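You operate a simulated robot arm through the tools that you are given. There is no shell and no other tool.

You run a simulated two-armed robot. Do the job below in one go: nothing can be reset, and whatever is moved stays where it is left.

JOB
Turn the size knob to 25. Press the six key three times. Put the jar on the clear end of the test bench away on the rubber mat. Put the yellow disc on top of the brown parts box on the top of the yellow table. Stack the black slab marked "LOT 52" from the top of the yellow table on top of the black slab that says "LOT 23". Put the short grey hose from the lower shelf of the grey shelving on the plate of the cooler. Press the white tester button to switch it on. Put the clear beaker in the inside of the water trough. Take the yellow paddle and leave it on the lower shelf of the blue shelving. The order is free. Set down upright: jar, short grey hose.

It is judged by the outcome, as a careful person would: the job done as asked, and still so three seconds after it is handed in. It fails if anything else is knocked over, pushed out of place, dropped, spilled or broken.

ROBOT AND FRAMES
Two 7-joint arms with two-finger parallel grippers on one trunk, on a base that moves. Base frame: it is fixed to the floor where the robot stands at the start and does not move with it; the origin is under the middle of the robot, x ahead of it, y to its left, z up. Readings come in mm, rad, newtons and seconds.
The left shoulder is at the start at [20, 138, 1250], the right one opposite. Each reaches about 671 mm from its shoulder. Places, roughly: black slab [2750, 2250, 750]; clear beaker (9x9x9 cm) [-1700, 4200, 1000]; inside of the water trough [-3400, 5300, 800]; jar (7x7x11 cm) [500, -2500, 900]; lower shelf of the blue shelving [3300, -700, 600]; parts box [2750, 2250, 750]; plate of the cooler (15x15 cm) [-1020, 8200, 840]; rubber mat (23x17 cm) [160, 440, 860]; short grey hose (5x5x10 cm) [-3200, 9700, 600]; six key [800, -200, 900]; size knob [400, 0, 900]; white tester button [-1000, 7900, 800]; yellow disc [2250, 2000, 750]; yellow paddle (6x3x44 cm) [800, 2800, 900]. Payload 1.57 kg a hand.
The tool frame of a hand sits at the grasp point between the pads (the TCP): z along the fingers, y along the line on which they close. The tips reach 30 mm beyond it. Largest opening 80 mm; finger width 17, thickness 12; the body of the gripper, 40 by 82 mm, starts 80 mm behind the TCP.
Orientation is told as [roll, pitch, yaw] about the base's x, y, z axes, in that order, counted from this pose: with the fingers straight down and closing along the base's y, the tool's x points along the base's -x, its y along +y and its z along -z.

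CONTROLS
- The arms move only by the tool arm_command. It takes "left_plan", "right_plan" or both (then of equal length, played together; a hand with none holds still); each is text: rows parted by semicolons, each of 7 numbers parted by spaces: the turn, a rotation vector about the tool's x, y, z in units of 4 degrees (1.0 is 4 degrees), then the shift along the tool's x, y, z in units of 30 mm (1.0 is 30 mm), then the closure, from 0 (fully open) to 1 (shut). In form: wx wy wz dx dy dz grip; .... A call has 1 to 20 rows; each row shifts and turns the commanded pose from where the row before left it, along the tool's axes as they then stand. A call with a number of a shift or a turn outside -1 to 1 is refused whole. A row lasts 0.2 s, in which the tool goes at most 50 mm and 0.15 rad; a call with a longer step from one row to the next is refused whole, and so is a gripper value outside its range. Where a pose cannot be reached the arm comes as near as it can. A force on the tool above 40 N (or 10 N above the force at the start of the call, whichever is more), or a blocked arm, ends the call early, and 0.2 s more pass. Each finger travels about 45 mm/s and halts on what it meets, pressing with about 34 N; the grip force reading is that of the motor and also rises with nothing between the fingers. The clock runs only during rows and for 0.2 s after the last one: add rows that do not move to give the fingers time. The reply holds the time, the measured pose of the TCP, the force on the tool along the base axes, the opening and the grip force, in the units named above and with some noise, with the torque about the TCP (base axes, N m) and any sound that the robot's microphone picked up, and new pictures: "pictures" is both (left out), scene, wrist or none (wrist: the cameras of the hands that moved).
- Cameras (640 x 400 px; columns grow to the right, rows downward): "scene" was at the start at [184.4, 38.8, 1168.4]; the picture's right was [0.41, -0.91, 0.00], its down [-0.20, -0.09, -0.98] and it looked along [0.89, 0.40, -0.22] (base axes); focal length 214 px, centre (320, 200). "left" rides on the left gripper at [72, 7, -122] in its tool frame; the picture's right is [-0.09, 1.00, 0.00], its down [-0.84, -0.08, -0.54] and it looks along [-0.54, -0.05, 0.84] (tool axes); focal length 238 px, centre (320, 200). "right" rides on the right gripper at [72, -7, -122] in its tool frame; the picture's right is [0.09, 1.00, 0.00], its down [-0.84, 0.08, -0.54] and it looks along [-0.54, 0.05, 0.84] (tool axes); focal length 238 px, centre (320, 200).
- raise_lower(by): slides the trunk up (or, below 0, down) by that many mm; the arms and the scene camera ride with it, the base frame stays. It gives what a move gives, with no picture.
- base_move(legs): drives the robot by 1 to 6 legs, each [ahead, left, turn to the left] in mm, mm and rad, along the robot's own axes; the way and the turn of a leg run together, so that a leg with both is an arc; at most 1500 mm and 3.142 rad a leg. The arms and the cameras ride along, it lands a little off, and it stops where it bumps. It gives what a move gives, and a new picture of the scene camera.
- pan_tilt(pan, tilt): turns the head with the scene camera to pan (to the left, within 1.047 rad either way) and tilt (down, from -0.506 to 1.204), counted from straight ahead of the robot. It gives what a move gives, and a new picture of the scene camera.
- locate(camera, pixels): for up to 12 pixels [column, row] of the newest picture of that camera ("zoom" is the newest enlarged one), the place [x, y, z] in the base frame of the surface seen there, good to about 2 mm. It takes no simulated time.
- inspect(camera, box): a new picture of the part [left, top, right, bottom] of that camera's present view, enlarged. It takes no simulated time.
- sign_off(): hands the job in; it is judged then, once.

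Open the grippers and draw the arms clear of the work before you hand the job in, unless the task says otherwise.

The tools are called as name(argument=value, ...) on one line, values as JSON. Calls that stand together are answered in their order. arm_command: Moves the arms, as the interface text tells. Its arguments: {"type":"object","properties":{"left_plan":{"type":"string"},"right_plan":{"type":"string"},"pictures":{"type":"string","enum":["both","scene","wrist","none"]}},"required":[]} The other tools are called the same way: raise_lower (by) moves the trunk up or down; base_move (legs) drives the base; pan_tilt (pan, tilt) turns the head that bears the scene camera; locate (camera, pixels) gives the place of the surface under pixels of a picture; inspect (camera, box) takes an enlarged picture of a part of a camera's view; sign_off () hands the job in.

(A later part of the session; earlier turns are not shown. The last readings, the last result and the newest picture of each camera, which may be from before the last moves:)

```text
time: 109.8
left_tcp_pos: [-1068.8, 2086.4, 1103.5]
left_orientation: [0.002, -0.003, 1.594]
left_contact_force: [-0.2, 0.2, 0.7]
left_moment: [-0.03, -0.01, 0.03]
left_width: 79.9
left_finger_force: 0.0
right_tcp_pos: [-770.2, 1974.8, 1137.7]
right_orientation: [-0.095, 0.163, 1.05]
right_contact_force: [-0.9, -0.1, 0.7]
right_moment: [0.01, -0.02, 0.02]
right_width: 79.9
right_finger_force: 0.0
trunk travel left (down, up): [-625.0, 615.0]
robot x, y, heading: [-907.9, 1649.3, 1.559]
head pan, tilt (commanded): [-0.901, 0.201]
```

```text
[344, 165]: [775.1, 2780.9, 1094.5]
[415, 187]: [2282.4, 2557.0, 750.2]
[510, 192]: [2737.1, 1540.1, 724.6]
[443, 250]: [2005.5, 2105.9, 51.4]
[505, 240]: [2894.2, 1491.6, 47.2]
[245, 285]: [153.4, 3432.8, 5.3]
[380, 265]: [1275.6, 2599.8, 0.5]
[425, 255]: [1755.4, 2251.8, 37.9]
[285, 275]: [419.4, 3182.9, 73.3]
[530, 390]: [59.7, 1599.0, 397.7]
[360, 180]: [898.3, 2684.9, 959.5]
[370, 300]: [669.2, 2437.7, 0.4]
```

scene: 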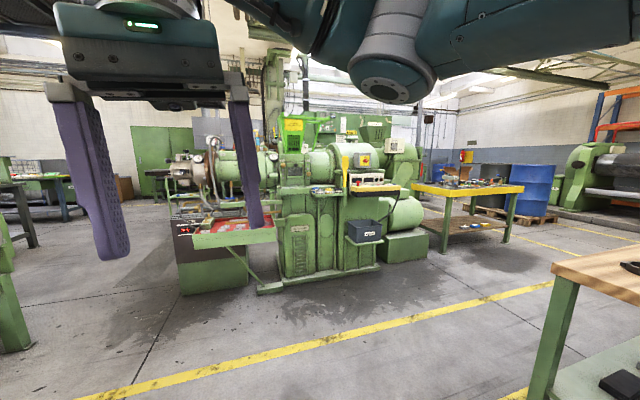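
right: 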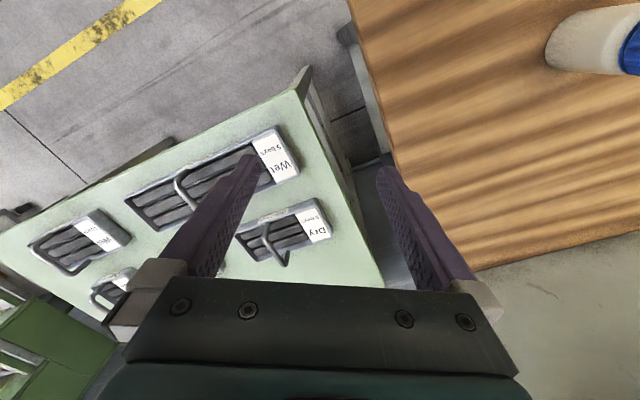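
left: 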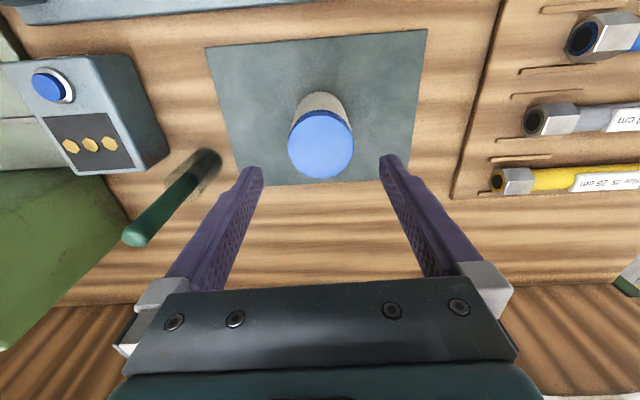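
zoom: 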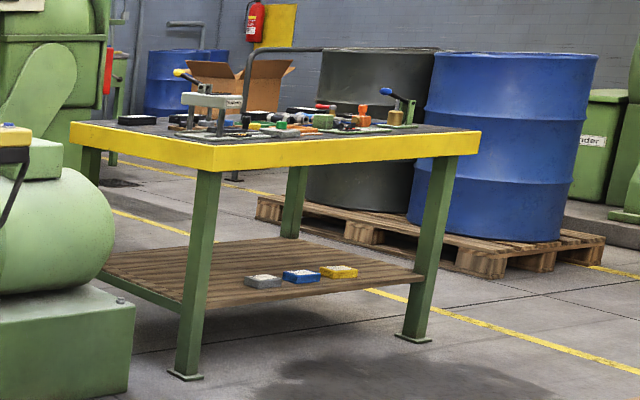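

The yellow paddle stands in a holder on the extruder's front at about (775,2781), top near z 1100. I turn square to the machine and drive up in front of it, keeping some distance.

base_move(legs=[[0, 0, -0.607], [700, -433, 0], [500, -433, 0]])

pan_tilt(pan=0.1, tilt=0.3)

```text
time: 119.1
left_tcp_pos: [611.3, 2574.5, 1103.4]
left_orientation: [0.002, -0.002, 0.989]
left_contact_force: [0.3, 0.0, -0.3]
left_moment: [-0.03, 0.01, 0.02]
left_width: 80.0
left_finger_force: 0.1
right_tcp_pos: [794.7, 2313.2, 1137.3]
right_orientation: [-0.096, 0.162, 0.445]
right_contact_force: [0.0, -0.5, -0.5]
right_moment: [0.01, -0.01, 0.0]
right_width: 79.9
right_finger_force: 0.1
trunk travel left (down, up): [-625.0, 615.0]
robot x, y, heading: [496.6, 2120.3, 0.949]
head pan, tilt (commanded): [-0.901, 0.201]
```

scene: 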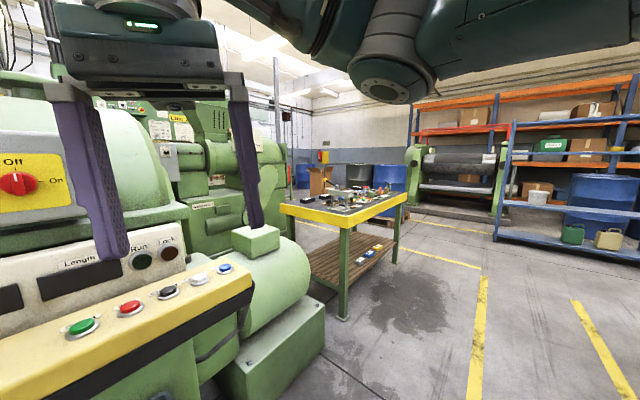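

```text
time: 120.3
left_tcp_pos: [612.3, 2573.7, 1102.7]
left_orientation: [0.001, -0.002, 0.99]
left_contact_force: [-0.4, -0.1, 0.5]
left_moment: [0.06, 0.02, 0.01]
left_width: 79.9
left_finger_force: 0.0
right_tcp_pos: [793.9, 2314.8, 1137.0]
right_orientation: [-0.097, 0.164, 0.443]
right_contact_force: [0.6, 0.1, 0.3]
right_moment: [0.03, 0.01, -0.03]
right_width: 80.1
right_finger_force: 0.1
trunk travel left (down, up): [-625.0, 615.0]
robot x, y, heading: [493.9, 2118.9, 0.955]
head pan, tilt (commanded): [0.099, 0.3]
```

scene: 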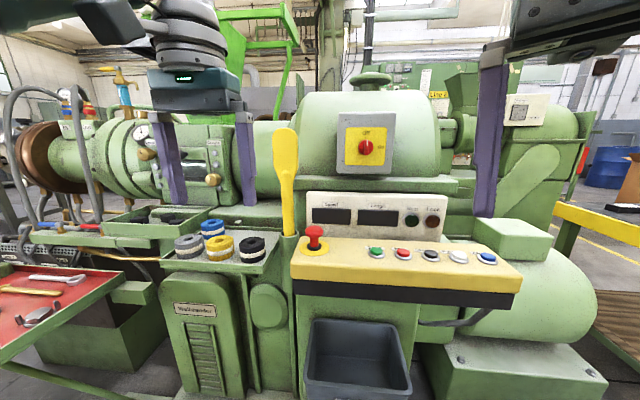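

The paddle stands at (287,180), its handle going down into a tube near (288,240) beside the console. I enlarge and locate along it.

inspect(camera="scene", box=[230, 110, 350, 290])

locate(camera="scene", pixels=[[287, 130], [279, 150], [294, 150], [287, 165], [286, 190], [288, 215], [288, 232], [282, 200], [293, 205], [290, 260], [313, 230], [295, 270]])

```text
2.22 times, centred on (290, 200) of scene
```

zoom: 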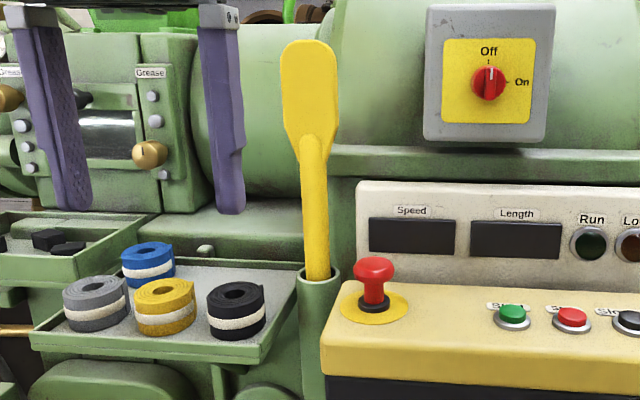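

```text
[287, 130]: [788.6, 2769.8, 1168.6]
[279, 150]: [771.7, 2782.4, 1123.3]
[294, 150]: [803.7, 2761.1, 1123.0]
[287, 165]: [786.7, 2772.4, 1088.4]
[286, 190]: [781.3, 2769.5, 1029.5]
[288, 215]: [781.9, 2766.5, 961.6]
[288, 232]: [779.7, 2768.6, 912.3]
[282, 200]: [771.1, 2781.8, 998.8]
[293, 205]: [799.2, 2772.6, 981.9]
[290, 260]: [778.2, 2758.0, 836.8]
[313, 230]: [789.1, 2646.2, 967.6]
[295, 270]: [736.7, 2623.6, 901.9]
```

The paddle runs from z≈1172 down into a tube mouth at z≈905. Before choosing the grasp I look at the blue shelving where it must go.

pan_tilt(pan=-1.04, tilt=0.2)

inspect(camera="scene", box=[400, 90, 600, 260])

```text
time: 121.7
left_tcp_pos: [610.8, 2574.5, 1103.8]
left_orientation: [0.002, -0.003, 0.989]
left_contact_force: [0.7, 0.4, 0.3]
left_moment: [0.0, -0.02, 0.01]
left_width: 80.0
left_finger_force: 0.0
right_tcp_pos: [793.1, 2314.0, 1136.8]
right_orientation: [-0.094, 0.161, 0.444]
right_contact_force: [0.1, 0.2, -0.4]
right_moment: [-0.03, 0.03, 0.03]
right_width: 80.0
right_finger_force: 0.0
trunk travel left (down, up): [-625.0, 615.0]
robot x, y, heading: [493.4, 2120.7, 0.955]
head pan, tilt (commanded): [-1.04, 0.201]
```

scene: 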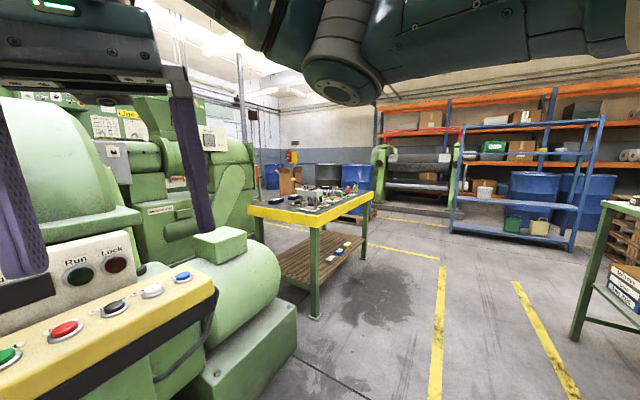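

```text
2.35 times, centred on (500, 175) of scene
```

zoom: 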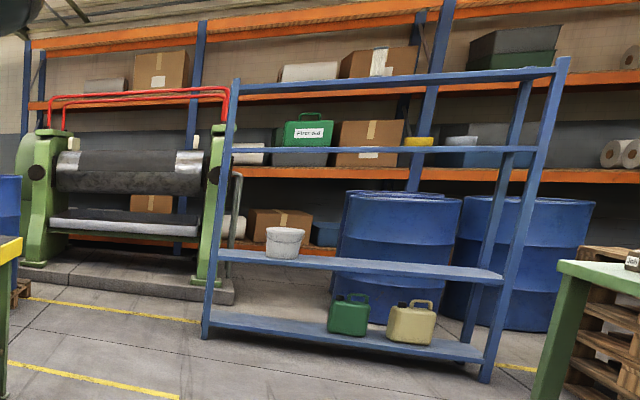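

locate(camera="zoom", pixels=[[240, 256], [360, 268], [480, 276], [230, 152], [400, 150], [530, 150], [215, 325], [470, 355], [285, 240], [390, 257], [545, 70], [470, 262]])

```text
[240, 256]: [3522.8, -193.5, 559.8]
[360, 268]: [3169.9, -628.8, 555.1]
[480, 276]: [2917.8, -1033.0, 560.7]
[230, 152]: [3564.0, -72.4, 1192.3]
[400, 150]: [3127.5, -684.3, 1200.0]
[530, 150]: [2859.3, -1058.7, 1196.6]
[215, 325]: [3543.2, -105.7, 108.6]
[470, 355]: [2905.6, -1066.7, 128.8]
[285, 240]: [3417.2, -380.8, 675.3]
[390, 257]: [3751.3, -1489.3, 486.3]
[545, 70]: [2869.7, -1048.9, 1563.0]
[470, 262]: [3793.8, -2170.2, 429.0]
```

The lower shelf's surface is at z≈560–580 with about 600 mm of headroom and only ~300 mm deep, so I will lay the paddle along the shelf with the hand pointing down. I look back at the holder's surroundings.

pan_tilt(pan=0.15, tilt=0.4)

inspect(camera="scene", box=[180, 90, 380, 270])

```text
time: 123.1
left_tcp_pos: [611.3, 2574.0, 1103.0]
left_orientation: [0.002, -0.003, 0.99]
left_contact_force: [-0.6, 0.4, 0.7]
left_moment: [-0.01, 0.03, 0.0]
left_width: 80.1
left_finger_force: 0.1
right_tcp_pos: [793.6, 2312.5, 1137.4]
right_orientation: [-0.096, 0.163, 0.443]
right_contact_force: [0.4, 0.2, 0.7]
right_moment: [0.0, -0.01, -0.01]
right_width: 80.0
right_finger_force: 0.0
trunk travel left (down, up): [-625.0, 615.0]
robot x, y, heading: [493.3, 2122.9, 0.956]
head pan, tilt (commanded): [0.15, 0.4]
```

scene: 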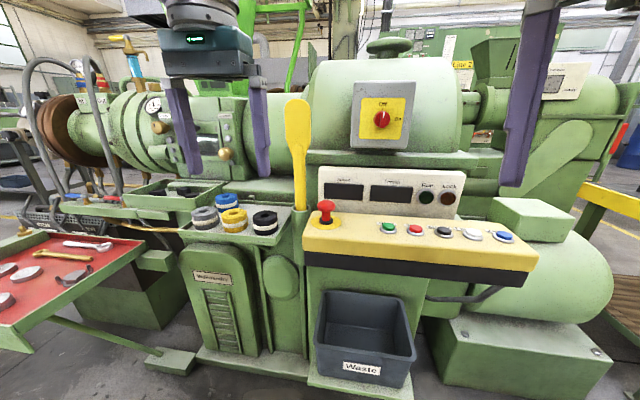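

```text
2.22 times, centred on (280, 180) of scene
```

zoom: 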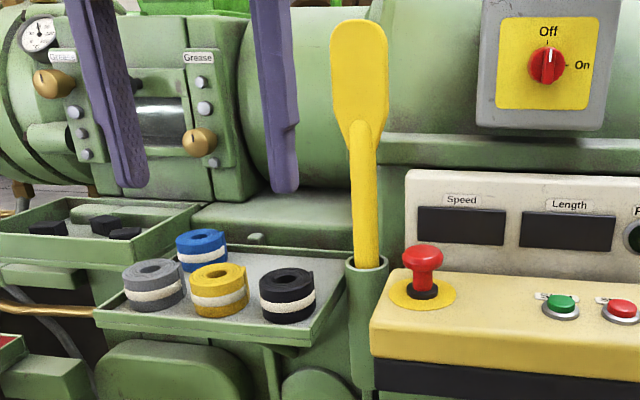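

locate(camera="zoom", pixels=[[360, 30], [335, 90], [388, 90], [362, 140], [364, 180], [366, 220], [366, 255], [368, 268], [422, 252], [290, 275], [320, 330], [380, 320]])

```text
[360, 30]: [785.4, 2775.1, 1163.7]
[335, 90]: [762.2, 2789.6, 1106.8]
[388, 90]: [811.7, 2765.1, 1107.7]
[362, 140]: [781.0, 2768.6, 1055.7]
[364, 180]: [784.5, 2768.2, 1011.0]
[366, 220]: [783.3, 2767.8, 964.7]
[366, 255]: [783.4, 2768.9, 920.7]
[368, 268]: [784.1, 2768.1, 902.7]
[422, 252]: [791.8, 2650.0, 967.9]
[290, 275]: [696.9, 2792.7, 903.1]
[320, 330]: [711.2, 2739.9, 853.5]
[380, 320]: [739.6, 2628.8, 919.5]
```

Everything beside the handle is below z≈970. I pitch the left hand from pointing down to pointing forward (15° below level) at a clear distance.

arm_command(left_plan="0 0 0 -1 0 0 0;0 -0.984 0 -0.5 0 0 0;0 -0.984 0 0 0 0 0;0 -0.984 0 0 0 0 0;0 -0.984 0 0 0 0 0;0 -0.984 0 0 0 0 0;0 -0.984 0 0 0 0 0;0 -0.984 0 0 0 0 0;0 -0.984 0 0 0 0 0;0 -0.984 0 0 0 0 0;0 -0.984 0 0 0 0 0;0 -0.984 0 0 0 0 0;0 -0.984 0 0 0 0 0;0 -0.984 0 0 0 0 0;0 -0.984 0 0 0 0 0;0 -0.984 0 0 0 0 0;0 -0.984 0 0 0 0 0;0 -0.984 0 0 0 0 0;0 -0.984 0 0 0 0 0;0 -0.984 0 0 0 0 0", pictures="both")

```text
time: 127.3
left_tcp_pos: [636.7, 2611.7, 1104.0]
left_orientation: [0.005, -1.31, 0.986]
left_contact_force: [0.2, -0.3, -0.2]
left_moment: [-0.01, 0.01, -0.01]
left_width: 80.1
left_finger_force: 0.0
right_tcp_pos: [794.8, 2314.0, 1136.9]
right_orientation: [-0.095, 0.163, 0.444]
right_contact_force: [0.3, 0.1, -0.3]
right_moment: [-0.01, -0.02, 0.02]
right_width: 80.0
right_finger_force: 0.0
trunk travel left (down, up): [-625.0, 615.0]
robot x, y, heading: [490.9, 2120.7, 0.961]
head pan, tilt (commanded): [0.15, 0.4]
```

scene: 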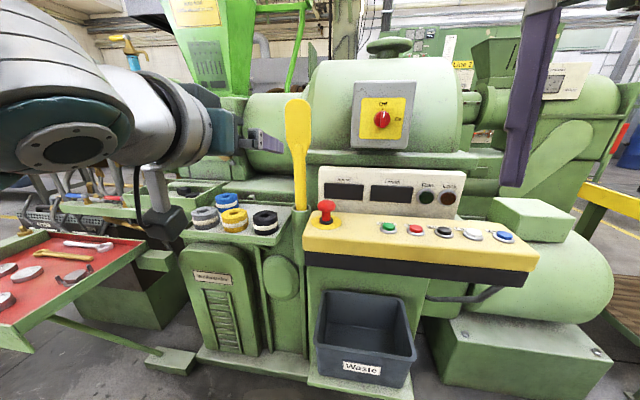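
left: 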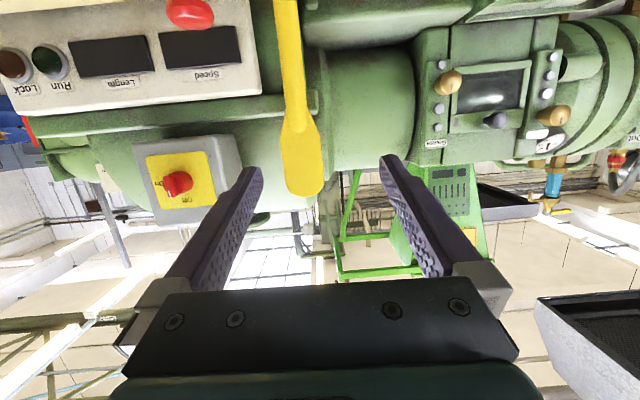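

The hand now points forward and the paddle shows between the fingers. I lower the hand to handle height, then drive forward 150 mm.

arm_command(left_plan="0 0 0 0.757 0 0.202 0;0 0 0 0.757 0 0.202 0;0 0 0 0.757 0 0.202 0;0 0 0 0.757 0 0.202 0", pictures="none")

base_move(legs=[[130, 25, 0]])

inspect(camera="left", box=[160, 0, 480, 200])

```text
time: 128.3
left_tcp_pos: [636.2, 2611.8, 1011.0]
left_orientation: [0.003, -1.309, 0.986]
left_contact_force: [-0.4, 0.1, 0.1]
left_moment: [0.0, 0.01, -0.02]
left_width: 80.0
left_finger_force: 0.1
right_tcp_pos: [794.5, 2313.4, 1136.7]
right_orientation: [-0.096, 0.161, 0.443]
right_contact_force: [0.0, -0.1, 0.0]
right_moment: [0.03, 0.01, 0.01]
right_width: 79.9
right_finger_force: 0.1
trunk travel left (down, up): [-625.0, 615.0]
robot x, y, heading: [496.1, 2120.9, 0.956]
head pan, tilt (commanded): [0.15, 0.4]
```

```text
time: 129.6
left_tcp_pos: [690.7, 2734.1, 1009.1]
left_orientation: [0.005, -1.309, 0.987]
left_contact_force: [0.3, 0.0, -0.4]
left_moment: [-0.02, -0.01, 0.02]
left_width: 80.0
left_finger_force: 0.0
right_tcp_pos: [850.0, 2435.4, 1136.9]
right_orientation: [-0.097, 0.164, 0.446]
right_contact_force: [0.2, -0.3, -1.0]
right_moment: [0.01, 0.0, 0.0]
right_width: 79.8
right_finger_force: 0.1
trunk travel left (down, up): [-625.0, 615.0]
robot x, y, heading: [553.8, 2241.9, 0.959]
head pan, tilt (commanded): [0.15, 0.4]
```

scene: 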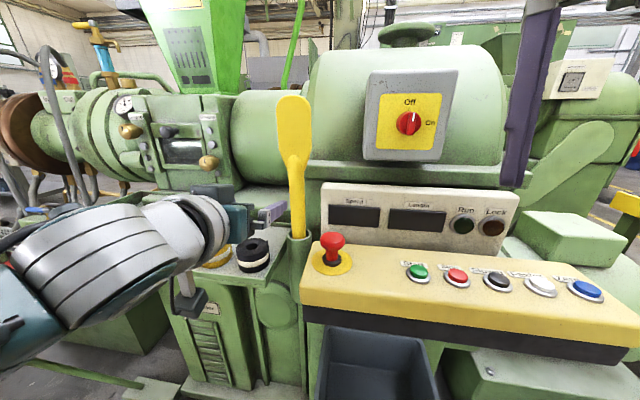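

```text
2.00 times, centred on (320, 100) of left
```

zoom: 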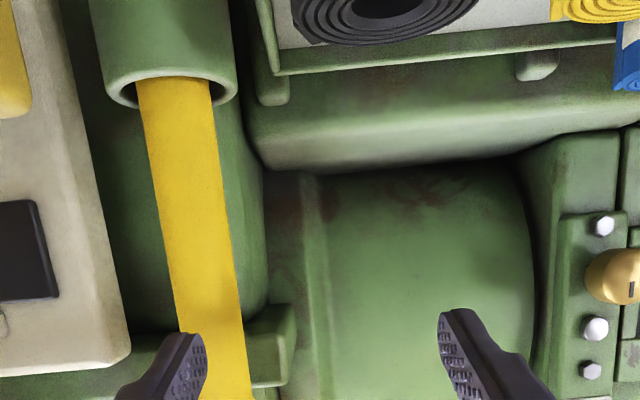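

The hand is about 52 mm left of the handle and 96 mm short. I slide the base right.

base_move(legs=[[0, -52, 0]])

inspect(camera="left", box=[160, 0, 480, 200])

```text
time: 130.5
left_tcp_pos: [734.0, 2704.3, 1009.2]
left_orientation: [0.006, -1.308, 0.987]
left_contact_force: [0.1, -0.3, 0.8]
left_moment: [0.02, -0.02, -0.01]
left_width: 80.0
left_finger_force: 0.1
right_tcp_pos: [892.4, 2406.3, 1135.5]
right_orientation: [-0.096, 0.165, 0.445]
right_contact_force: [-0.4, 0.4, 0.4]
right_moment: [0.0, 0.01, -0.05]
right_width: 80.0
right_finger_force: 0.0
trunk travel left (down, up): [-625.0, 615.0]
robot x, y, heading: [588.0, 2214.7, 0.955]
head pan, tilt (commanded): [0.15, 0.4]
```

scene: 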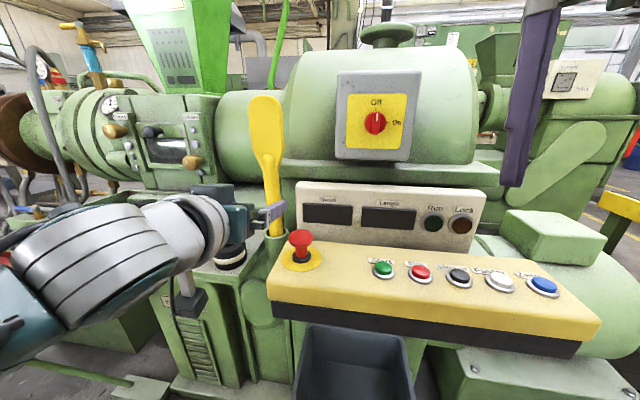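

```text
2.00 times, centred on (320, 100) of left
```

zoom: 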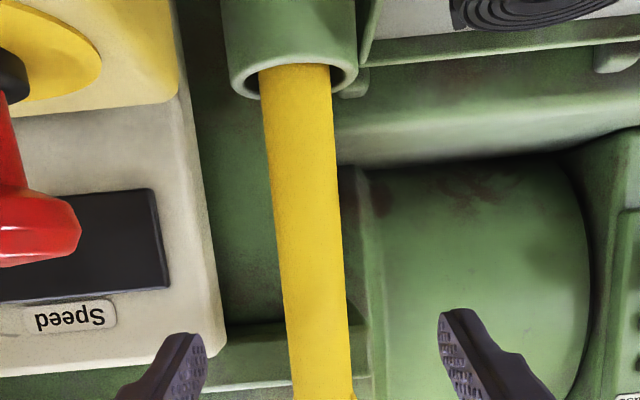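

The handle is now centred between the fingers. I locate its front surface with the wrist camera for the final advance.

locate(camera="zoom", pixels=[[315, 250], [318, 330], [300, 150], [290, 330], [345, 330], [320, 390], [245, 80], [340, 80]])

```text
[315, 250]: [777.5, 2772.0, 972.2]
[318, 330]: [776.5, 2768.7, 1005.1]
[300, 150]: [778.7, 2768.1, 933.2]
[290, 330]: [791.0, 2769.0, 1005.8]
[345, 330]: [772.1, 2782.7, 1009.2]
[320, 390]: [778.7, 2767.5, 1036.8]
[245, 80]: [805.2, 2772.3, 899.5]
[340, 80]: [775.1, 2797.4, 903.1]
```

locate(camera="zoom", pixels=[[240, 250], [250, 300], [230, 360], [400, 250], [420, 300], [380, 360], [360, 300], [190, 250], [420, 380], [260, 390]])

```text
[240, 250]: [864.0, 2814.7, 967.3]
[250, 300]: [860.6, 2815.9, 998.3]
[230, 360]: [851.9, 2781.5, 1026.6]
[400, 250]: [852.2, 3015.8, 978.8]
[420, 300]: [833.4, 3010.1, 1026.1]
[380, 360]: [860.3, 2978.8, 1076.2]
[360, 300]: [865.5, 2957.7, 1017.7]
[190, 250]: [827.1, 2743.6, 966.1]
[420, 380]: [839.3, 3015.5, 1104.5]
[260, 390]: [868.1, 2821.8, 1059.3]
```

The display panel's edge is close to the right finger's path (t≈-919), so I narrow the opening to about 48 mm before advancing onto the handle.

arm_command(left_plan="0 0 0 0 0 0 0.4;0 0 0 0 0 0 0.4;0 0 0 0 0 0 0.4;0 0 0 -0.19 0 0.708 0.4;0 0 0 -0.19 0 0.708 0.4;0 0 0 -0.19 0 0.708 0.4;0 0 0 -0.19 0 0.708 0.4;0 0 0 0 0 0 0.4", pictures="wrist")

```text
time: 132.3
left_tcp_pos: [780.8, 2777.6, 1009.5]
left_orientation: [0.007, -1.309, 0.986]
left_contact_force: [0.3, 0.9, 0.2]
left_moment: [0.0, -0.01, 0.01]
left_width: 48.1
left_finger_force: 0.1
right_tcp_pos: [892.0, 2404.9, 1137.6]
right_orientation: [-0.095, 0.163, 0.445]
right_contact_force: [0.0, 0.1, -0.2]
right_moment: [0.0, 0.0, -0.04]
right_width: 79.9
right_finger_force: 0.1
trunk travel left (down, up): [-625.0, 615.0]
robot x, y, heading: [592.3, 2213.7, 0.954]
head pan, tilt (commanded): [0.15, 0.4]
```

left: 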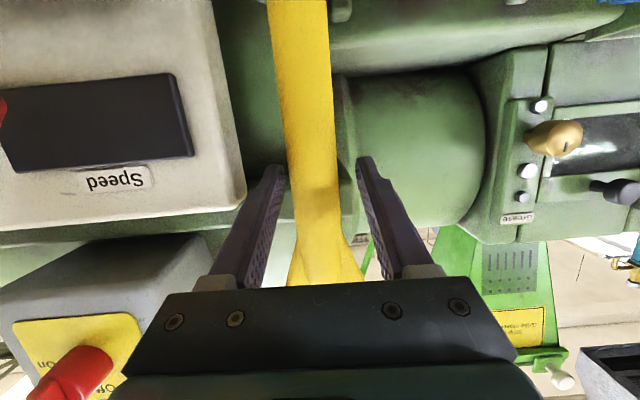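

The handle sits between the fingers without contact. I close on it.

arm_command(left_plan="0 0 0 0 0 0 1;0 0 0 0 0 0 1;0 0 0 0 0 0 1;0 0 0 0 0 0 1", pictures="wrist")

```text
time: 133.3
left_tcp_pos: [781.1, 2777.2, 1009.5]
left_orientation: [0.002, -1.31, 0.987]
left_contact_force: [1.0, -0.1, 0.5]
left_moment: [-0.1, -0.23, 0.03]
left_width: 29.7
left_finger_force: 33.5
right_tcp_pos: [891.6, 2406.6, 1136.7]
right_orientation: [-0.096, 0.164, 0.446]
right_contact_force: [-0.2, 0.1, 0.6]
right_moment: [0.01, -0.01, -0.01]
right_width: 79.9
right_finger_force: 0.1
trunk travel left (down, up): [-625.0, 615.0]
robot x, y, heading: [590.9, 2211.3, 0.953]
head pan, tilt (commanded): [0.15, 0.4]
```

left: 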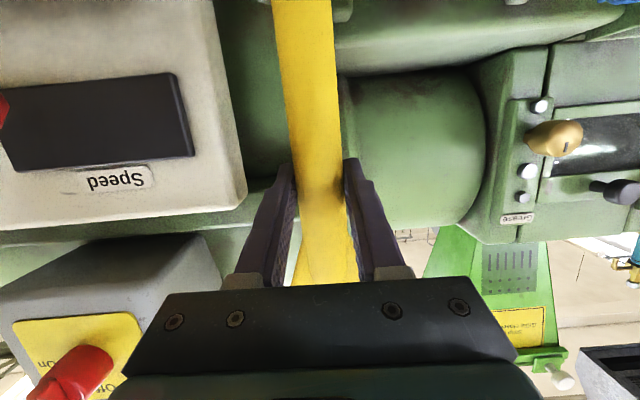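

Gripped (29.7 mm). I lift it straight up by raising the trunk.

raise_lower(by=100)

raise_lower(by=120)

pan_tilt(pan=0.2, tilt=0.5)

```text
time: 134.7
left_tcp_pos: [780.4, 2777.1, 1108.7]
left_orientation: [0.005, -1.31, 0.987]
left_contact_force: [-0.2, 0.3, -2.5]
left_moment: [0.0, -0.01, 0.02]
left_width: 29.3
left_finger_force: 33.9
right_tcp_pos: [890.8, 2404.1, 1237.8]
right_orientation: [-0.096, 0.163, 0.445]
right_contact_force: [0.0, -0.6, -0.6]
right_moment: [-0.02, -0.04, -0.01]
right_width: 80.1
right_finger_force: 0.0
trunk travel left (down, up): [-725.0, 515.0]
robot x, y, heading: [589.3, 2215.5, 0.955]
head pan, tilt (commanded): [0.15, 0.4]
```

```text
time: 136.2
left_tcp_pos: [781.4, 2777.2, 1229.3]
left_orientation: [0.006, -1.311, 0.983]
left_contact_force: [0.3, 0.0, -1.9]
left_moment: [-0.02, 0.01, 0.0]
left_width: 29.6
left_finger_force: 33.8
right_tcp_pos: [890.6, 2406.2, 1356.3]
right_orientation: [-0.096, 0.165, 0.444]
right_contact_force: [-0.1, -0.8, -0.2]
right_moment: [-0.02, 0.03, 0.02]
right_width: 80.0
right_finger_force: 0.2
trunk travel left (down, up): [-845.0, 395.0]
robot x, y, heading: [592.0, 2211.9, 0.953]
head pan, tilt (commanded): [0.15, 0.4]
```

```text
time: 136.8
left_tcp_pos: [780.9, 2776.4, 1229.1]
left_orientation: [0.006, -1.31, 0.985]
left_contact_force: [0.1, 0.7, -1.7]
left_moment: [0.0, -0.03, -0.02]
left_width: 29.3
left_finger_force: 34.5
right_tcp_pos: [891.0, 2404.7, 1357.8]
right_orientation: [-0.095, 0.163, 0.443]
right_contact_force: [-0.3, -0.6, -0.4]
right_moment: [0.01, 0.0, 0.0]
right_width: 79.8
right_finger_force: 0.1
trunk travel left (down, up): [-845.0, 395.0]
robot x, y, heading: [587.6, 2213.2, 0.951]
head pan, tilt (commanded): [0.201, 0.499]
```

scene: 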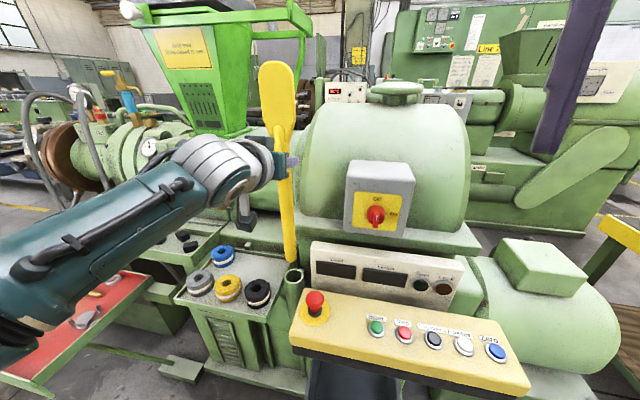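

The paddle is clear of the tube (2 N held). I raise 30 mm more, then back away from the machine.

raise_lower(by=30)

base_move(legs=[[-370, 0, 0]])

```text
time: 137.6
left_tcp_pos: [780.4, 2776.9, 1259.5]
left_orientation: [0.005, -1.311, 0.987]
left_contact_force: [0.3, 0.5, -3.0]
left_moment: [0.01, 0.01, -0.01]
left_width: 29.6
left_finger_force: 34.0
right_tcp_pos: [890.8, 2404.7, 1387.5]
right_orientation: [-0.095, 0.164, 0.444]
right_contact_force: [0.0, 0.3, 0.3]
right_moment: [-0.01, -0.02, 0.0]
right_width: 80.1
right_finger_force: 0.3
trunk travel left (down, up): [-875.0, 365.0]
robot x, y, heading: [593.6, 2213.3, 0.952]
head pan, tilt (commanded): [0.201, 0.499]
```

```text
time: 139.9
left_tcp_pos: [572.2, 2476.8, 1259.2]
left_orientation: [0.006, -1.308, 0.979]
left_contact_force: [-0.4, -0.9, -2.3]
left_moment: [-0.02, 0.0, 0.03]
left_width: 29.6
left_finger_force: 33.6
right_tcp_pos: [680.2, 2105.6, 1386.0]
right_orientation: [-0.097, 0.165, 0.437]
right_contact_force: [0.0, 0.5, -0.7]
right_moment: [0.03, -0.01, -0.01]
right_width: 79.9
right_finger_force: 0.1
trunk travel left (down, up): [-875.0, 365.0]
robot x, y, heading: [378.3, 1918.1, 0.946]
head pan, tilt (commanded): [0.201, 0.499]
```

scene: 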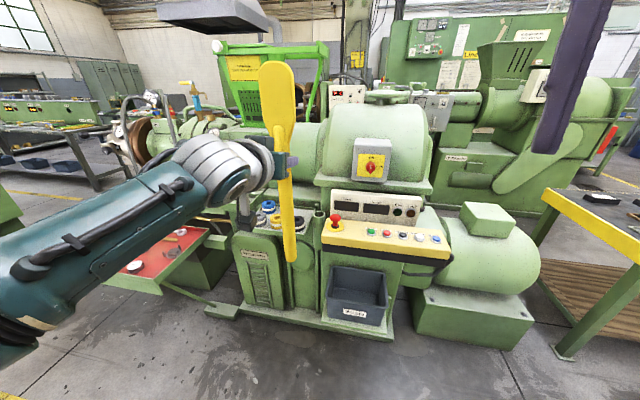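

Clear of the machine. I retract the left hand a bit, lower the trunk back, turn to face the shelving and drive down the aisle.

arm_command(left_plan="0 0 0 0.215 0 -0.805 1;0 0 0 0.215 0 -0.805 1;0 0 0 0.215 0 -0.805 1;0 0 0 0.215 0 -0.805 1", pictures="none")

raise_lower(by=-250)

base_move(legs=[[0, 0, -1.564], [1400, 0, 0], [900, 0, 0]])

```text
time: 140.9
left_tcp_pos: [515.4, 2393.8, 1258.0]
left_orientation: [0.009, -1.309, 0.976]
left_contact_force: [0.8, -1.1, -2.4]
left_moment: [0.0, 0.01, -0.01]
left_width: 29.3
left_finger_force: 34.1
right_tcp_pos: [679.7, 2105.5, 1386.5]
right_orientation: [-0.096, 0.165, 0.438]
right_contact_force: [-0.2, -0.6, 0.1]
right_moment: [0.02, 0.0, 0.0]
right_width: 80.2
right_finger_force: 0.0
trunk travel left (down, up): [-875.0, 365.0]
robot x, y, heading: [381.0, 1912.1, 0.948]
head pan, tilt (commanded): [0.201, 0.499]
```

```text
time: 143.5
left_tcp_pos: [517.4, 2393.6, 1008.1]
left_orientation: [0.006, -1.309, 0.978]
left_contact_force: [0.1, 0.6, -2.0]
left_moment: [-0.01, 0.03, -0.02]
left_width: 29.0
left_finger_force: 34.2
right_tcp_pos: [680.5, 2105.4, 1136.4]
right_orientation: [-0.096, 0.163, 0.436]
right_contact_force: [-0.1, -0.6, 0.4]
right_moment: [0.02, 0.03, 0.05]
right_width: 80.0
right_finger_force: 0.1
trunk travel left (down, up): [-625.0, 615.0]
robot x, y, heading: [378.5, 1913.9, 0.944]
head pan, tilt (commanded): [0.201, 0.499]
```

```text
time: 158.7
left_tcp_pos: [2706.8, 374.9, 1008.8]
left_orientation: [0.005, -1.309, -0.633]
left_contact_force: [0.1, 0.9, -1.7]
left_moment: [-0.03, 0.01, 0.0]
left_width: 29.6
left_finger_force: 33.9
right_tcp_pos: [2411.6, 223.4, 1137.8]
right_orientation: [-0.095, 0.164, -1.174]
right_contact_force: [0.0, 0.5, -0.2]
right_moment: [0.01, -0.01, 0.02]
right_width: 80.4
right_finger_force: 0.0
trunk travel left (down, up): [-625.0, 615.0]
robot x, y, heading: [2233.3, 532.5, -0.669]
head pan, tilt (commanded): [0.201, 0.499]
```

scene: 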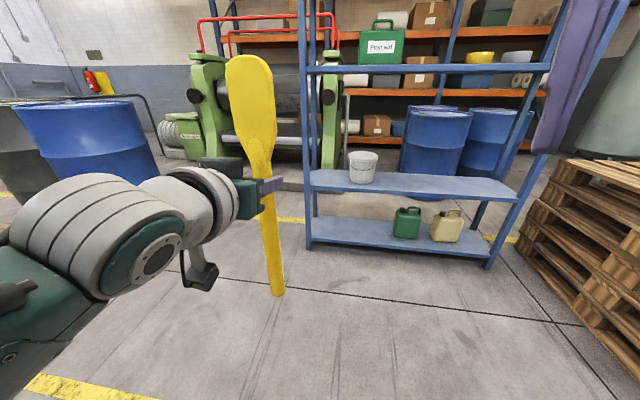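

The shelving is ahead: lower shelf with the pail at (362,165). I locate its edges and surface.

locate(camera="scene", pixels=[[315, 188], [400, 193], [510, 200], [330, 174], [420, 180], [500, 188], [363, 178], [345, 175], [312, 70], [545, 68], [350, 240], [480, 255]])

inspect(camera="scene", box=[290, 130, 550, 280])

```text
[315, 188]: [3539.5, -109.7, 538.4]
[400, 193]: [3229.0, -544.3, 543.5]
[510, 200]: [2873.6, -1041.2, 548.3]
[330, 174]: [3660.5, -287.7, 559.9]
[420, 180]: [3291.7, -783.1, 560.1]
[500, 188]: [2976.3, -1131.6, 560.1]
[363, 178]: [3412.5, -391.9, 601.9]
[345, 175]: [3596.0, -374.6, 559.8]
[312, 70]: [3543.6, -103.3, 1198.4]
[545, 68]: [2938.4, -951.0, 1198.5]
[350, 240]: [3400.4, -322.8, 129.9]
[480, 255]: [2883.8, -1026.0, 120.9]
```

```text
2.46 times, centred on (420, 205) of scene
```

zoom: 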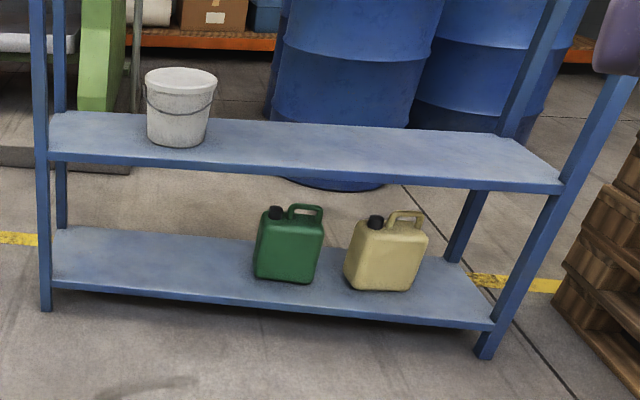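

The shelf surface is at z=560, front edge at t≈2946; the stretch between the pail and the right post is free. I start pitching the left hand down so the paddle turns level, in open space.

arm_command(left_plan="0 1 0 0 0 0 1;0 1 0 0 0 0 1;0 1 0 0 0 0 1;0 1 0 0 0 0 1;0 1 0 0 0 0 1;0 1 0 0 0 0 1;0 1 0 0 0 0 1;0 1 0 0 0 0 1;0 0 0 0.61 0 -0.57 1;0 0 0 0.61 0 -0.57 1;0 0 0 0.61 0 -0.57 1;0 0 0 0.61 0 -0.57 1", pictures="both")

```text
time: 161.3
left_tcp_pos: [2627.0, 435.0, 1007.0]
left_orientation: [0.003, -0.75, -0.63]
left_contact_force: [0.8, -0.1, -1.8]
left_moment: [-0.02, -0.07, -0.01]
left_width: 29.5
left_finger_force: 33.3
right_tcp_pos: [2412.4, 223.2, 1137.3]
right_orientation: [-0.096, 0.165, -1.174]
right_contact_force: [-0.1, -0.4, -0.5]
right_moment: [-0.01, 0.01, -0.06]
right_width: 79.7
right_finger_force: 0.1
trunk travel left (down, up): [-625.0, 615.0]
robot x, y, heading: [2232.0, 532.2, -0.666]
head pan, tilt (commanded): [0.201, 0.499]
```

scene: 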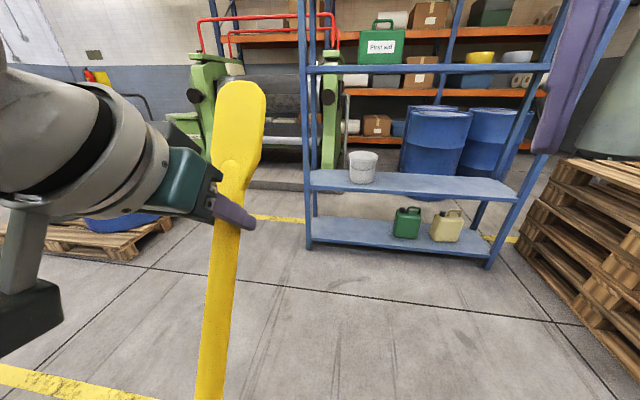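
left: 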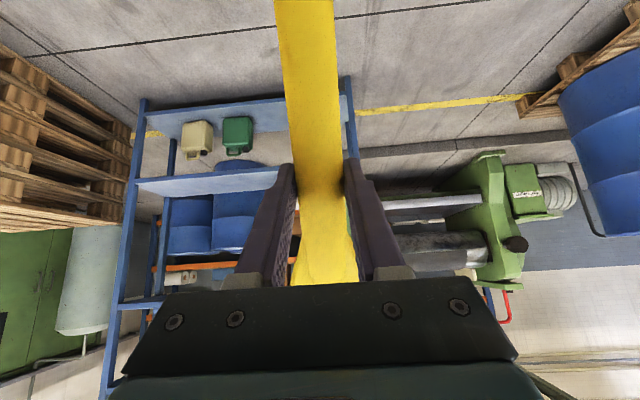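

The paddle stays fixed in the grip and tilts with the hand. I continue to pitch until the hand points down.

arm_command(left_plan="0 1 0 0 0 0 1;0 1 0 0 0 0 1;0 1 0 0 0 0 1;0 1 0 0 0 0 1;0 1 0 0 0 0 1;0 1 0 0 0 0 1;0 1 0 0 0 0 1;0 1 0 0 0 0 1;0 1 0 0 0 0 1;0 1 0 0 0 0 1;0 0.7 0 0 0 0 1;0 0 0 0 0 0 1", pictures="both")

```text
time: 163.9
left_tcp_pos: [2654.4, 427.3, 971.0]
left_orientation: [0.012, 0.003, -0.617]
left_contact_force: [1.0, -0.8, -1.9]
left_moment: [-0.05, -0.12, 0.03]
left_width: 29.4
left_finger_force: 34.1
left hand out of reach, approached as far as the arm can: row 6, 7, 8, 9, 10
right_tcp_pos: [2412.4, 222.8, 1136.1]
right_orientation: [-0.097, 0.164, -1.175]
right_contact_force: [0.0, -0.2, 0.0]
right_moment: [-0.01, 0.01, -0.01]
right_width: 79.7
right_finger_force: 0.1
trunk travel left (down, up): [-625.0, 615.0]
robot x, y, heading: [2234.2, 534.6, -0.663]
head pan, tilt (commanded): [0.201, 0.499]
```

scene: 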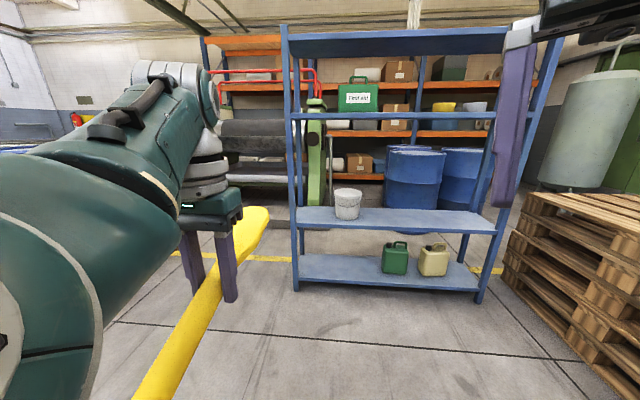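
left: 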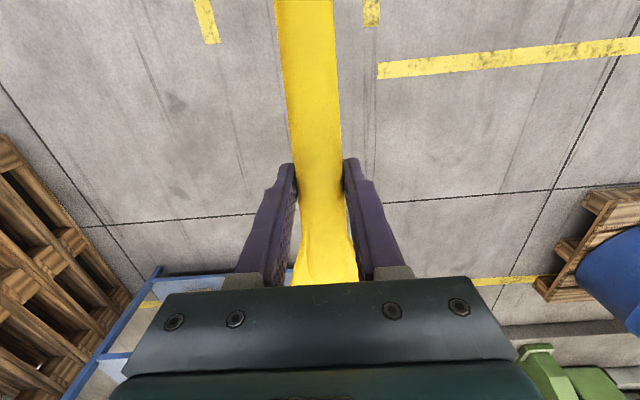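

The paddle is now nearly level (15° off) and held firmly. I swing the hand's yaw clockwise by 80° so the handle end moves away from the body and the paddle lies across.

arm_command(left_plan="0 0 1 0 0 0 1;0 0 1 0 0 0 1;0 0 1 0 0 0 1;0 0 1 0 0 0 1;0 0 1 0 0 0 1;0 0 1 0 0 0 1;0 0 1 0 0 0 1;0 0 1 0 0 0 1;0 0 1 0 0 0 1;0 0 1 0 0 0 1;0 0 1 0 0 0 1;0 0 1 0 0 0 1;0 0 1 0 0 0 1;0 0 1 0 0 0 1;0 0 1 0 0 0 1;0 0 1 0 0 0 1;0 0 1 0 0 0 1;0 0 1 0 0 0 1;0 0 1 0 0 0 1;0 0 1 0 0 0 1", pictures="both")

```text
time: 168.1
left_tcp_pos: [2654.8, 426.5, 971.8]
left_orientation: [-0.001, 0.013, -2.015]
left_contact_force: [-0.6, -0.3, -2.1]
left_moment: [-0.13, 0.04, -0.04]
left_width: 29.5
left_finger_force: 33.8
right_tcp_pos: [2413.1, 223.6, 1136.9]
right_orientation: [-0.096, 0.163, -1.174]
right_contact_force: [-0.1, 0.0, 0.2]
right_moment: [-0.01, 0.01, -0.01]
right_width: 79.9
right_finger_force: 0.0
trunk travel left (down, up): [-625.0, 615.0]
robot x, y, heading: [2236.1, 531.0, -0.67]
head pan, tilt (commanded): [0.201, 0.499]
```

scene: 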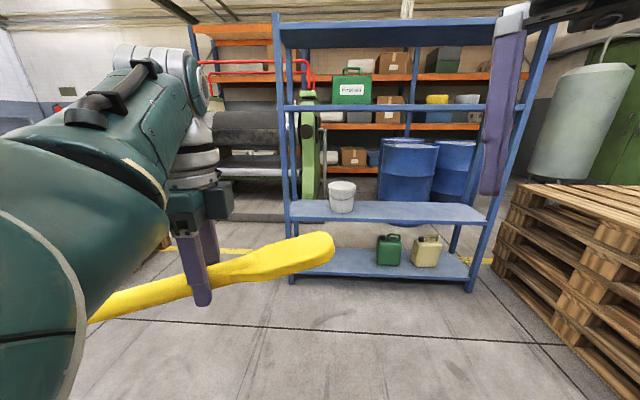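
left: 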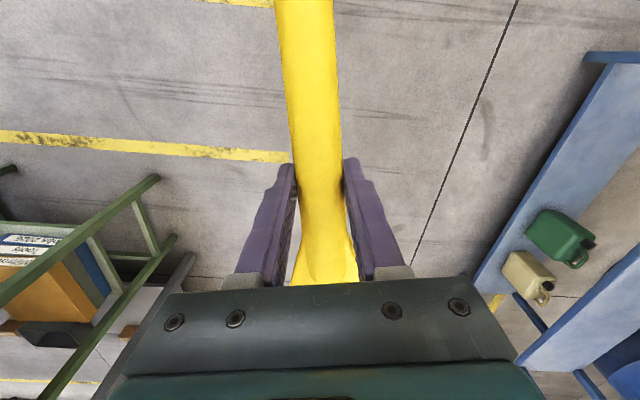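

The paddle lies across now, blade end 15° up. I finish the yaw and level it.

arm_command(left_plan="0 0 0.8 0 0 0 1;0 0 0.8 0 0 0 1;0 0 0.8 0 0 0 1;0 0 0.8 0 0 0 1;0 0.94 0 0 0 0 1;0 0.94 0 0 0 0 1;0 0.94 0 0 0 0 1;0 0.94 0 0 0 0 1", pictures="both")

```text
time: 169.9
left_tcp_pos: [2653.9, 427.1, 974.9]
left_orientation: [0.003, 0.274, -2.239]
left_contact_force: [-0.1, 0.5, -2.4]
left_moment: [-0.13, 0.13, -0.01]
left_width: 29.2
left_finger_force: 34.5
right_tcp_pos: [2412.4, 223.2, 1136.6]
right_orientation: [-0.096, 0.164, -1.174]
right_contact_force: [0.1, 0.2, 0.3]
right_moment: [0.01, 0.02, 0.05]
right_width: 80.1
right_finger_force: 0.1
trunk travel left (down, up): [-625.0, 615.0]
robot x, y, heading: [2230.5, 530.0, -0.667]
head pan, tilt (commanded): [0.201, 0.499]
```

scene: 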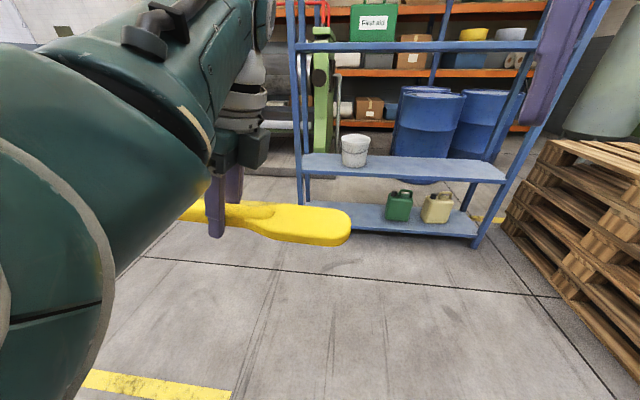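
left: 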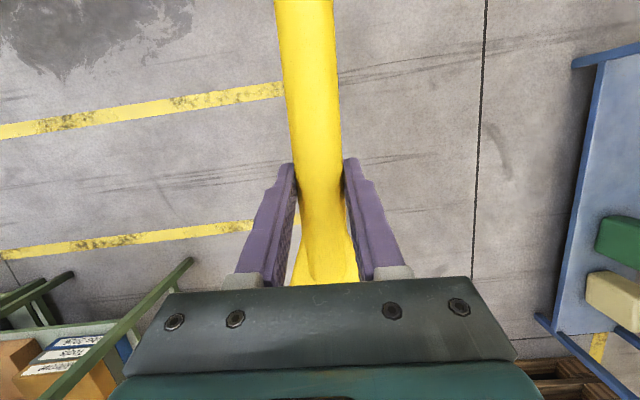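

I check how level the paddle is by locating points along it.

locate(camera="scene", pixels=[[345, 215], [300, 210], [255, 208], [215, 205], [200, 205], [190, 208]])

locate(camera="left", pixels=[[303, 10], [310, 60], [315, 120], [320, 180], [325, 230], [330, 270]])

```text
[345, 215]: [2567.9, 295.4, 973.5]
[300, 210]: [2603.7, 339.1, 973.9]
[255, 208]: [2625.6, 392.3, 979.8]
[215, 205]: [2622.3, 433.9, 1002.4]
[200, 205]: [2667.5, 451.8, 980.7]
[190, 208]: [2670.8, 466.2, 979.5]
```

```text
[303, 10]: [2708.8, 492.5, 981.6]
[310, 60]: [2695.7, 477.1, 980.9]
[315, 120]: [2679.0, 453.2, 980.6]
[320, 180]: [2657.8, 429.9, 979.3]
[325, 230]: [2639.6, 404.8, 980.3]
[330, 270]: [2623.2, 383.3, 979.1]
```

The paddle is level at z≈980 and runs along the shelf direction. I pull the right hand inward a little, then drive to just in front of the shelving.

arm_command(right_plan="0 0 0 0.43 0.777 0 0;0 0 0 0.43 0.777 0 0;0 0 0 0.43 0.777 0 0", pictures="none")

base_move(legs=[[816, -646, 0]])

raise_lower(by=-330)

pan_tilt(pan=0.0, tilt=0.5)

```text
time: 170.7
left_tcp_pos: [2652.6, 425.9, 974.9]
left_orientation: [0.003, 0.273, -2.239]
left_contact_force: [0.6, 0.5, -2.7]
left_moment: [-0.16, 0.11, 0.03]
left_width: 29.3
left_finger_force: 35.0
right_tcp_pos: [2461.1, 286.6, 1136.7]
right_orientation: [-0.096, 0.164, -1.176]
right_contact_force: [-0.3, -0.7, 0.4]
right_moment: [0.03, 0.04, 0.03]
right_width: 79.8
right_finger_force: 0.0
trunk travel left (down, up): [-625.0, 615.0]
robot x, y, heading: [2236.1, 531.9, -0.668]
head pan, tilt (commanded): [0.201, 0.499]
```

```text
time: 176.0
left_tcp_pos: [2900.0, -571.4, 975.2]
left_orientation: [0.002, 0.274, -2.223]
left_contact_force: [0.2, -0.8, -2.0]
left_moment: [-0.13, 0.09, 0.01]
left_width: 29.4
left_finger_force: 33.9
right_tcp_pos: [2711.5, -715.8, 1136.7]
right_orientation: [-0.097, 0.165, -1.159]
right_contact_force: [-0.9, 0.8, -0.1]
right_moment: [-0.03, 0.01, -0.03]
right_width: 80.1
right_finger_force: 0.0
trunk travel left (down, up): [-625.0, 615.0]
robot x, y, heading: [2480.9, -473.0, -0.648]
head pan, tilt (commanded): [0.201, 0.499]
```

scene: 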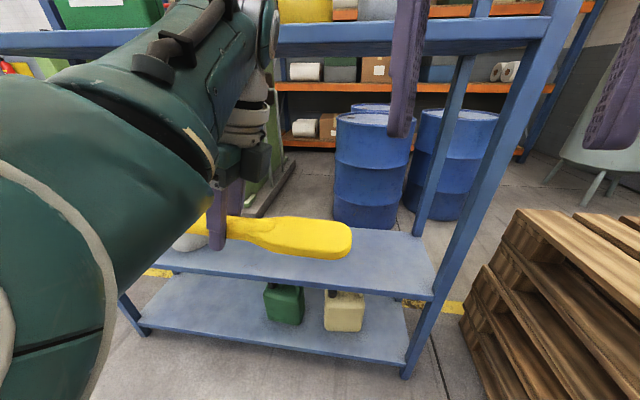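

```text
time: 179.3
left_tcp_pos: [2900.4, -571.5, 643.5]
left_orientation: [0.004, 0.276, -2.222]
left_contact_force: [-1.1, -0.5, -2.8]
left_moment: [-0.11, 0.07, 0.02]
left_width: 29.5
left_finger_force: 34.0
right_tcp_pos: [2710.4, -715.1, 806.2]
right_orientation: [-0.095, 0.164, -1.159]
right_contact_force: [-0.4, 1.1, -0.4]
right_moment: [0.04, 0.01, 0.02]
right_width: 79.9
right_finger_force: 0.1
trunk travel left (down, up): [-295.0, 945.0]
robot x, y, heading: [2481.6, -472.5, -0.65]
head pan, tilt (commanded): [0.201, 0.499]
```

```text
time: 180.0
left_tcp_pos: [2899.2, -571.7, 644.6]
left_orientation: [0.004, 0.274, -2.224]
left_contact_force: [0.3, -0.1, -1.4]
left_moment: [-0.11, 0.09, 0.0]
left_width: 29.3
left_finger_force: 34.2
right_tcp_pos: [2710.5, -714.9, 807.0]
right_orientation: [-0.097, 0.164, -1.159]
right_contact_force: [0.3, -0.5, -0.1]
right_moment: [0.0, -0.01, 0.02]
right_width: 79.8
right_finger_force: 0.0
trunk travel left (down, up): [-295.0, 945.0]
robot x, y, heading: [2481.4, -474.6, -0.644]
head pan, tilt (commanded): [0.0, 0.499]
```

scene: 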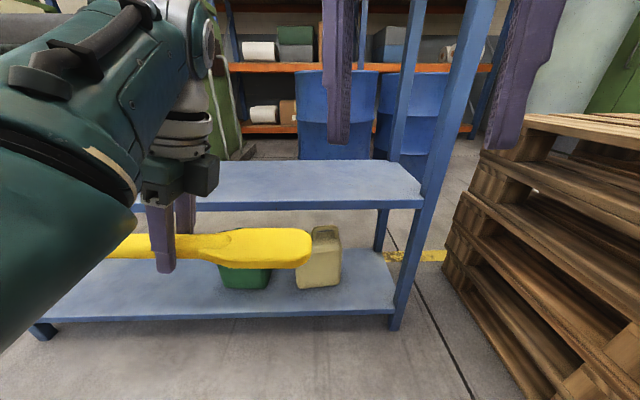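

TCP is at t≈2694, n≈1212 and z 644, the free gap straight ahead. I drive in 360 mm.

base_move(legs=[[200, 5, 0], [160, 4, 0]])

```text
time: 182.6
left_tcp_pos: [3189.6, -780.5, 645.4]
left_orientation: [0.002, 0.274, -2.222]
left_contact_force: [-0.1, -0.5, -2.0]
left_moment: [-0.1, 0.09, 0.02]
left_width: 29.6
left_finger_force: 33.5
right_tcp_pos: [3000.8, -922.3, 806.4]
right_orientation: [-0.096, 0.164, -1.157]
right_contact_force: [-0.1, -0.4, -0.8]
right_moment: [0.0, 0.03, 0.01]
right_width: 79.9
right_finger_force: 0.0
trunk travel left (down, up): [-295.0, 945.0]
robot x, y, heading: [2769.1, -682.4, -0.649]
head pan, tilt (commanded): [0.0, 0.499]
```

scene: 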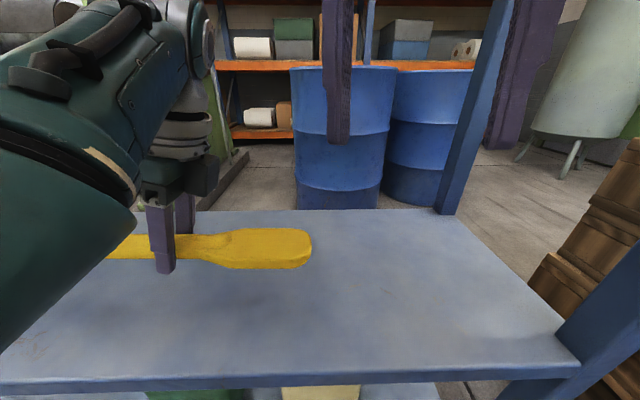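

The paddle is over the middle of the shelf. I lower the trunk 48 mm, then finish in small steps with the arm.

raise_lower(by=-46)

locate(camera="left", pixels=[[310, 60], [320, 180], [330, 270], [200, 150], [450, 200], [420, 80]])

inspect(camera="left", box=[0, 0, 640, 400])

```text
time: 183.5
left_tcp_pos: [3190.1, -779.3, 598.0]
left_orientation: [0.001, 0.275, -2.22]
left_contact_force: [0.1, 0.3, -2.3]
left_moment: [-0.09, 0.1, -0.01]
left_width: 29.5
left_finger_force: 33.9
right_tcp_pos: [3001.5, -921.6, 760.1]
right_orientation: [-0.095, 0.164, -1.158]
right_contact_force: [-0.1, 0.8, 0.1]
right_moment: [0.01, -0.02, -0.03]
right_width: 80.2
right_finger_force: 0.1
trunk travel left (down, up): [-249.0, 991.0]
robot x, y, heading: [2769.7, -681.9, -0.646]
head pan, tilt (commanded): [0.0, 0.499]
```

```text
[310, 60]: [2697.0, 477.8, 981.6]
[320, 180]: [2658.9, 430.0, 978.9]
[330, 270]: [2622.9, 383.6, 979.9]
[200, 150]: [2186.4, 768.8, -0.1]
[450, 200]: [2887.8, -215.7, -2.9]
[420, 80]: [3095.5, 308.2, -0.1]
```

```text
1.00 times, centred on (320, 200) of left (not enlarged: the box is as wide or as high as the picture)
```

zoom: 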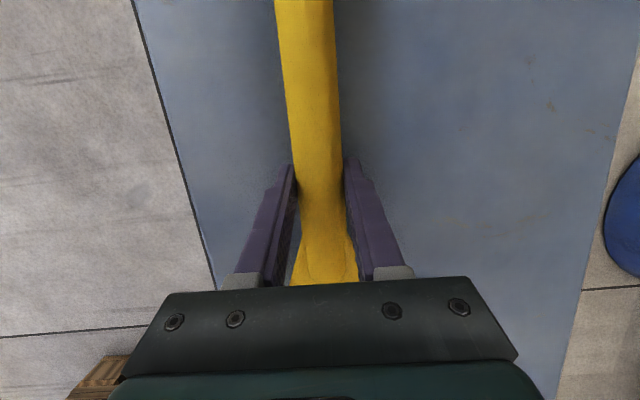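

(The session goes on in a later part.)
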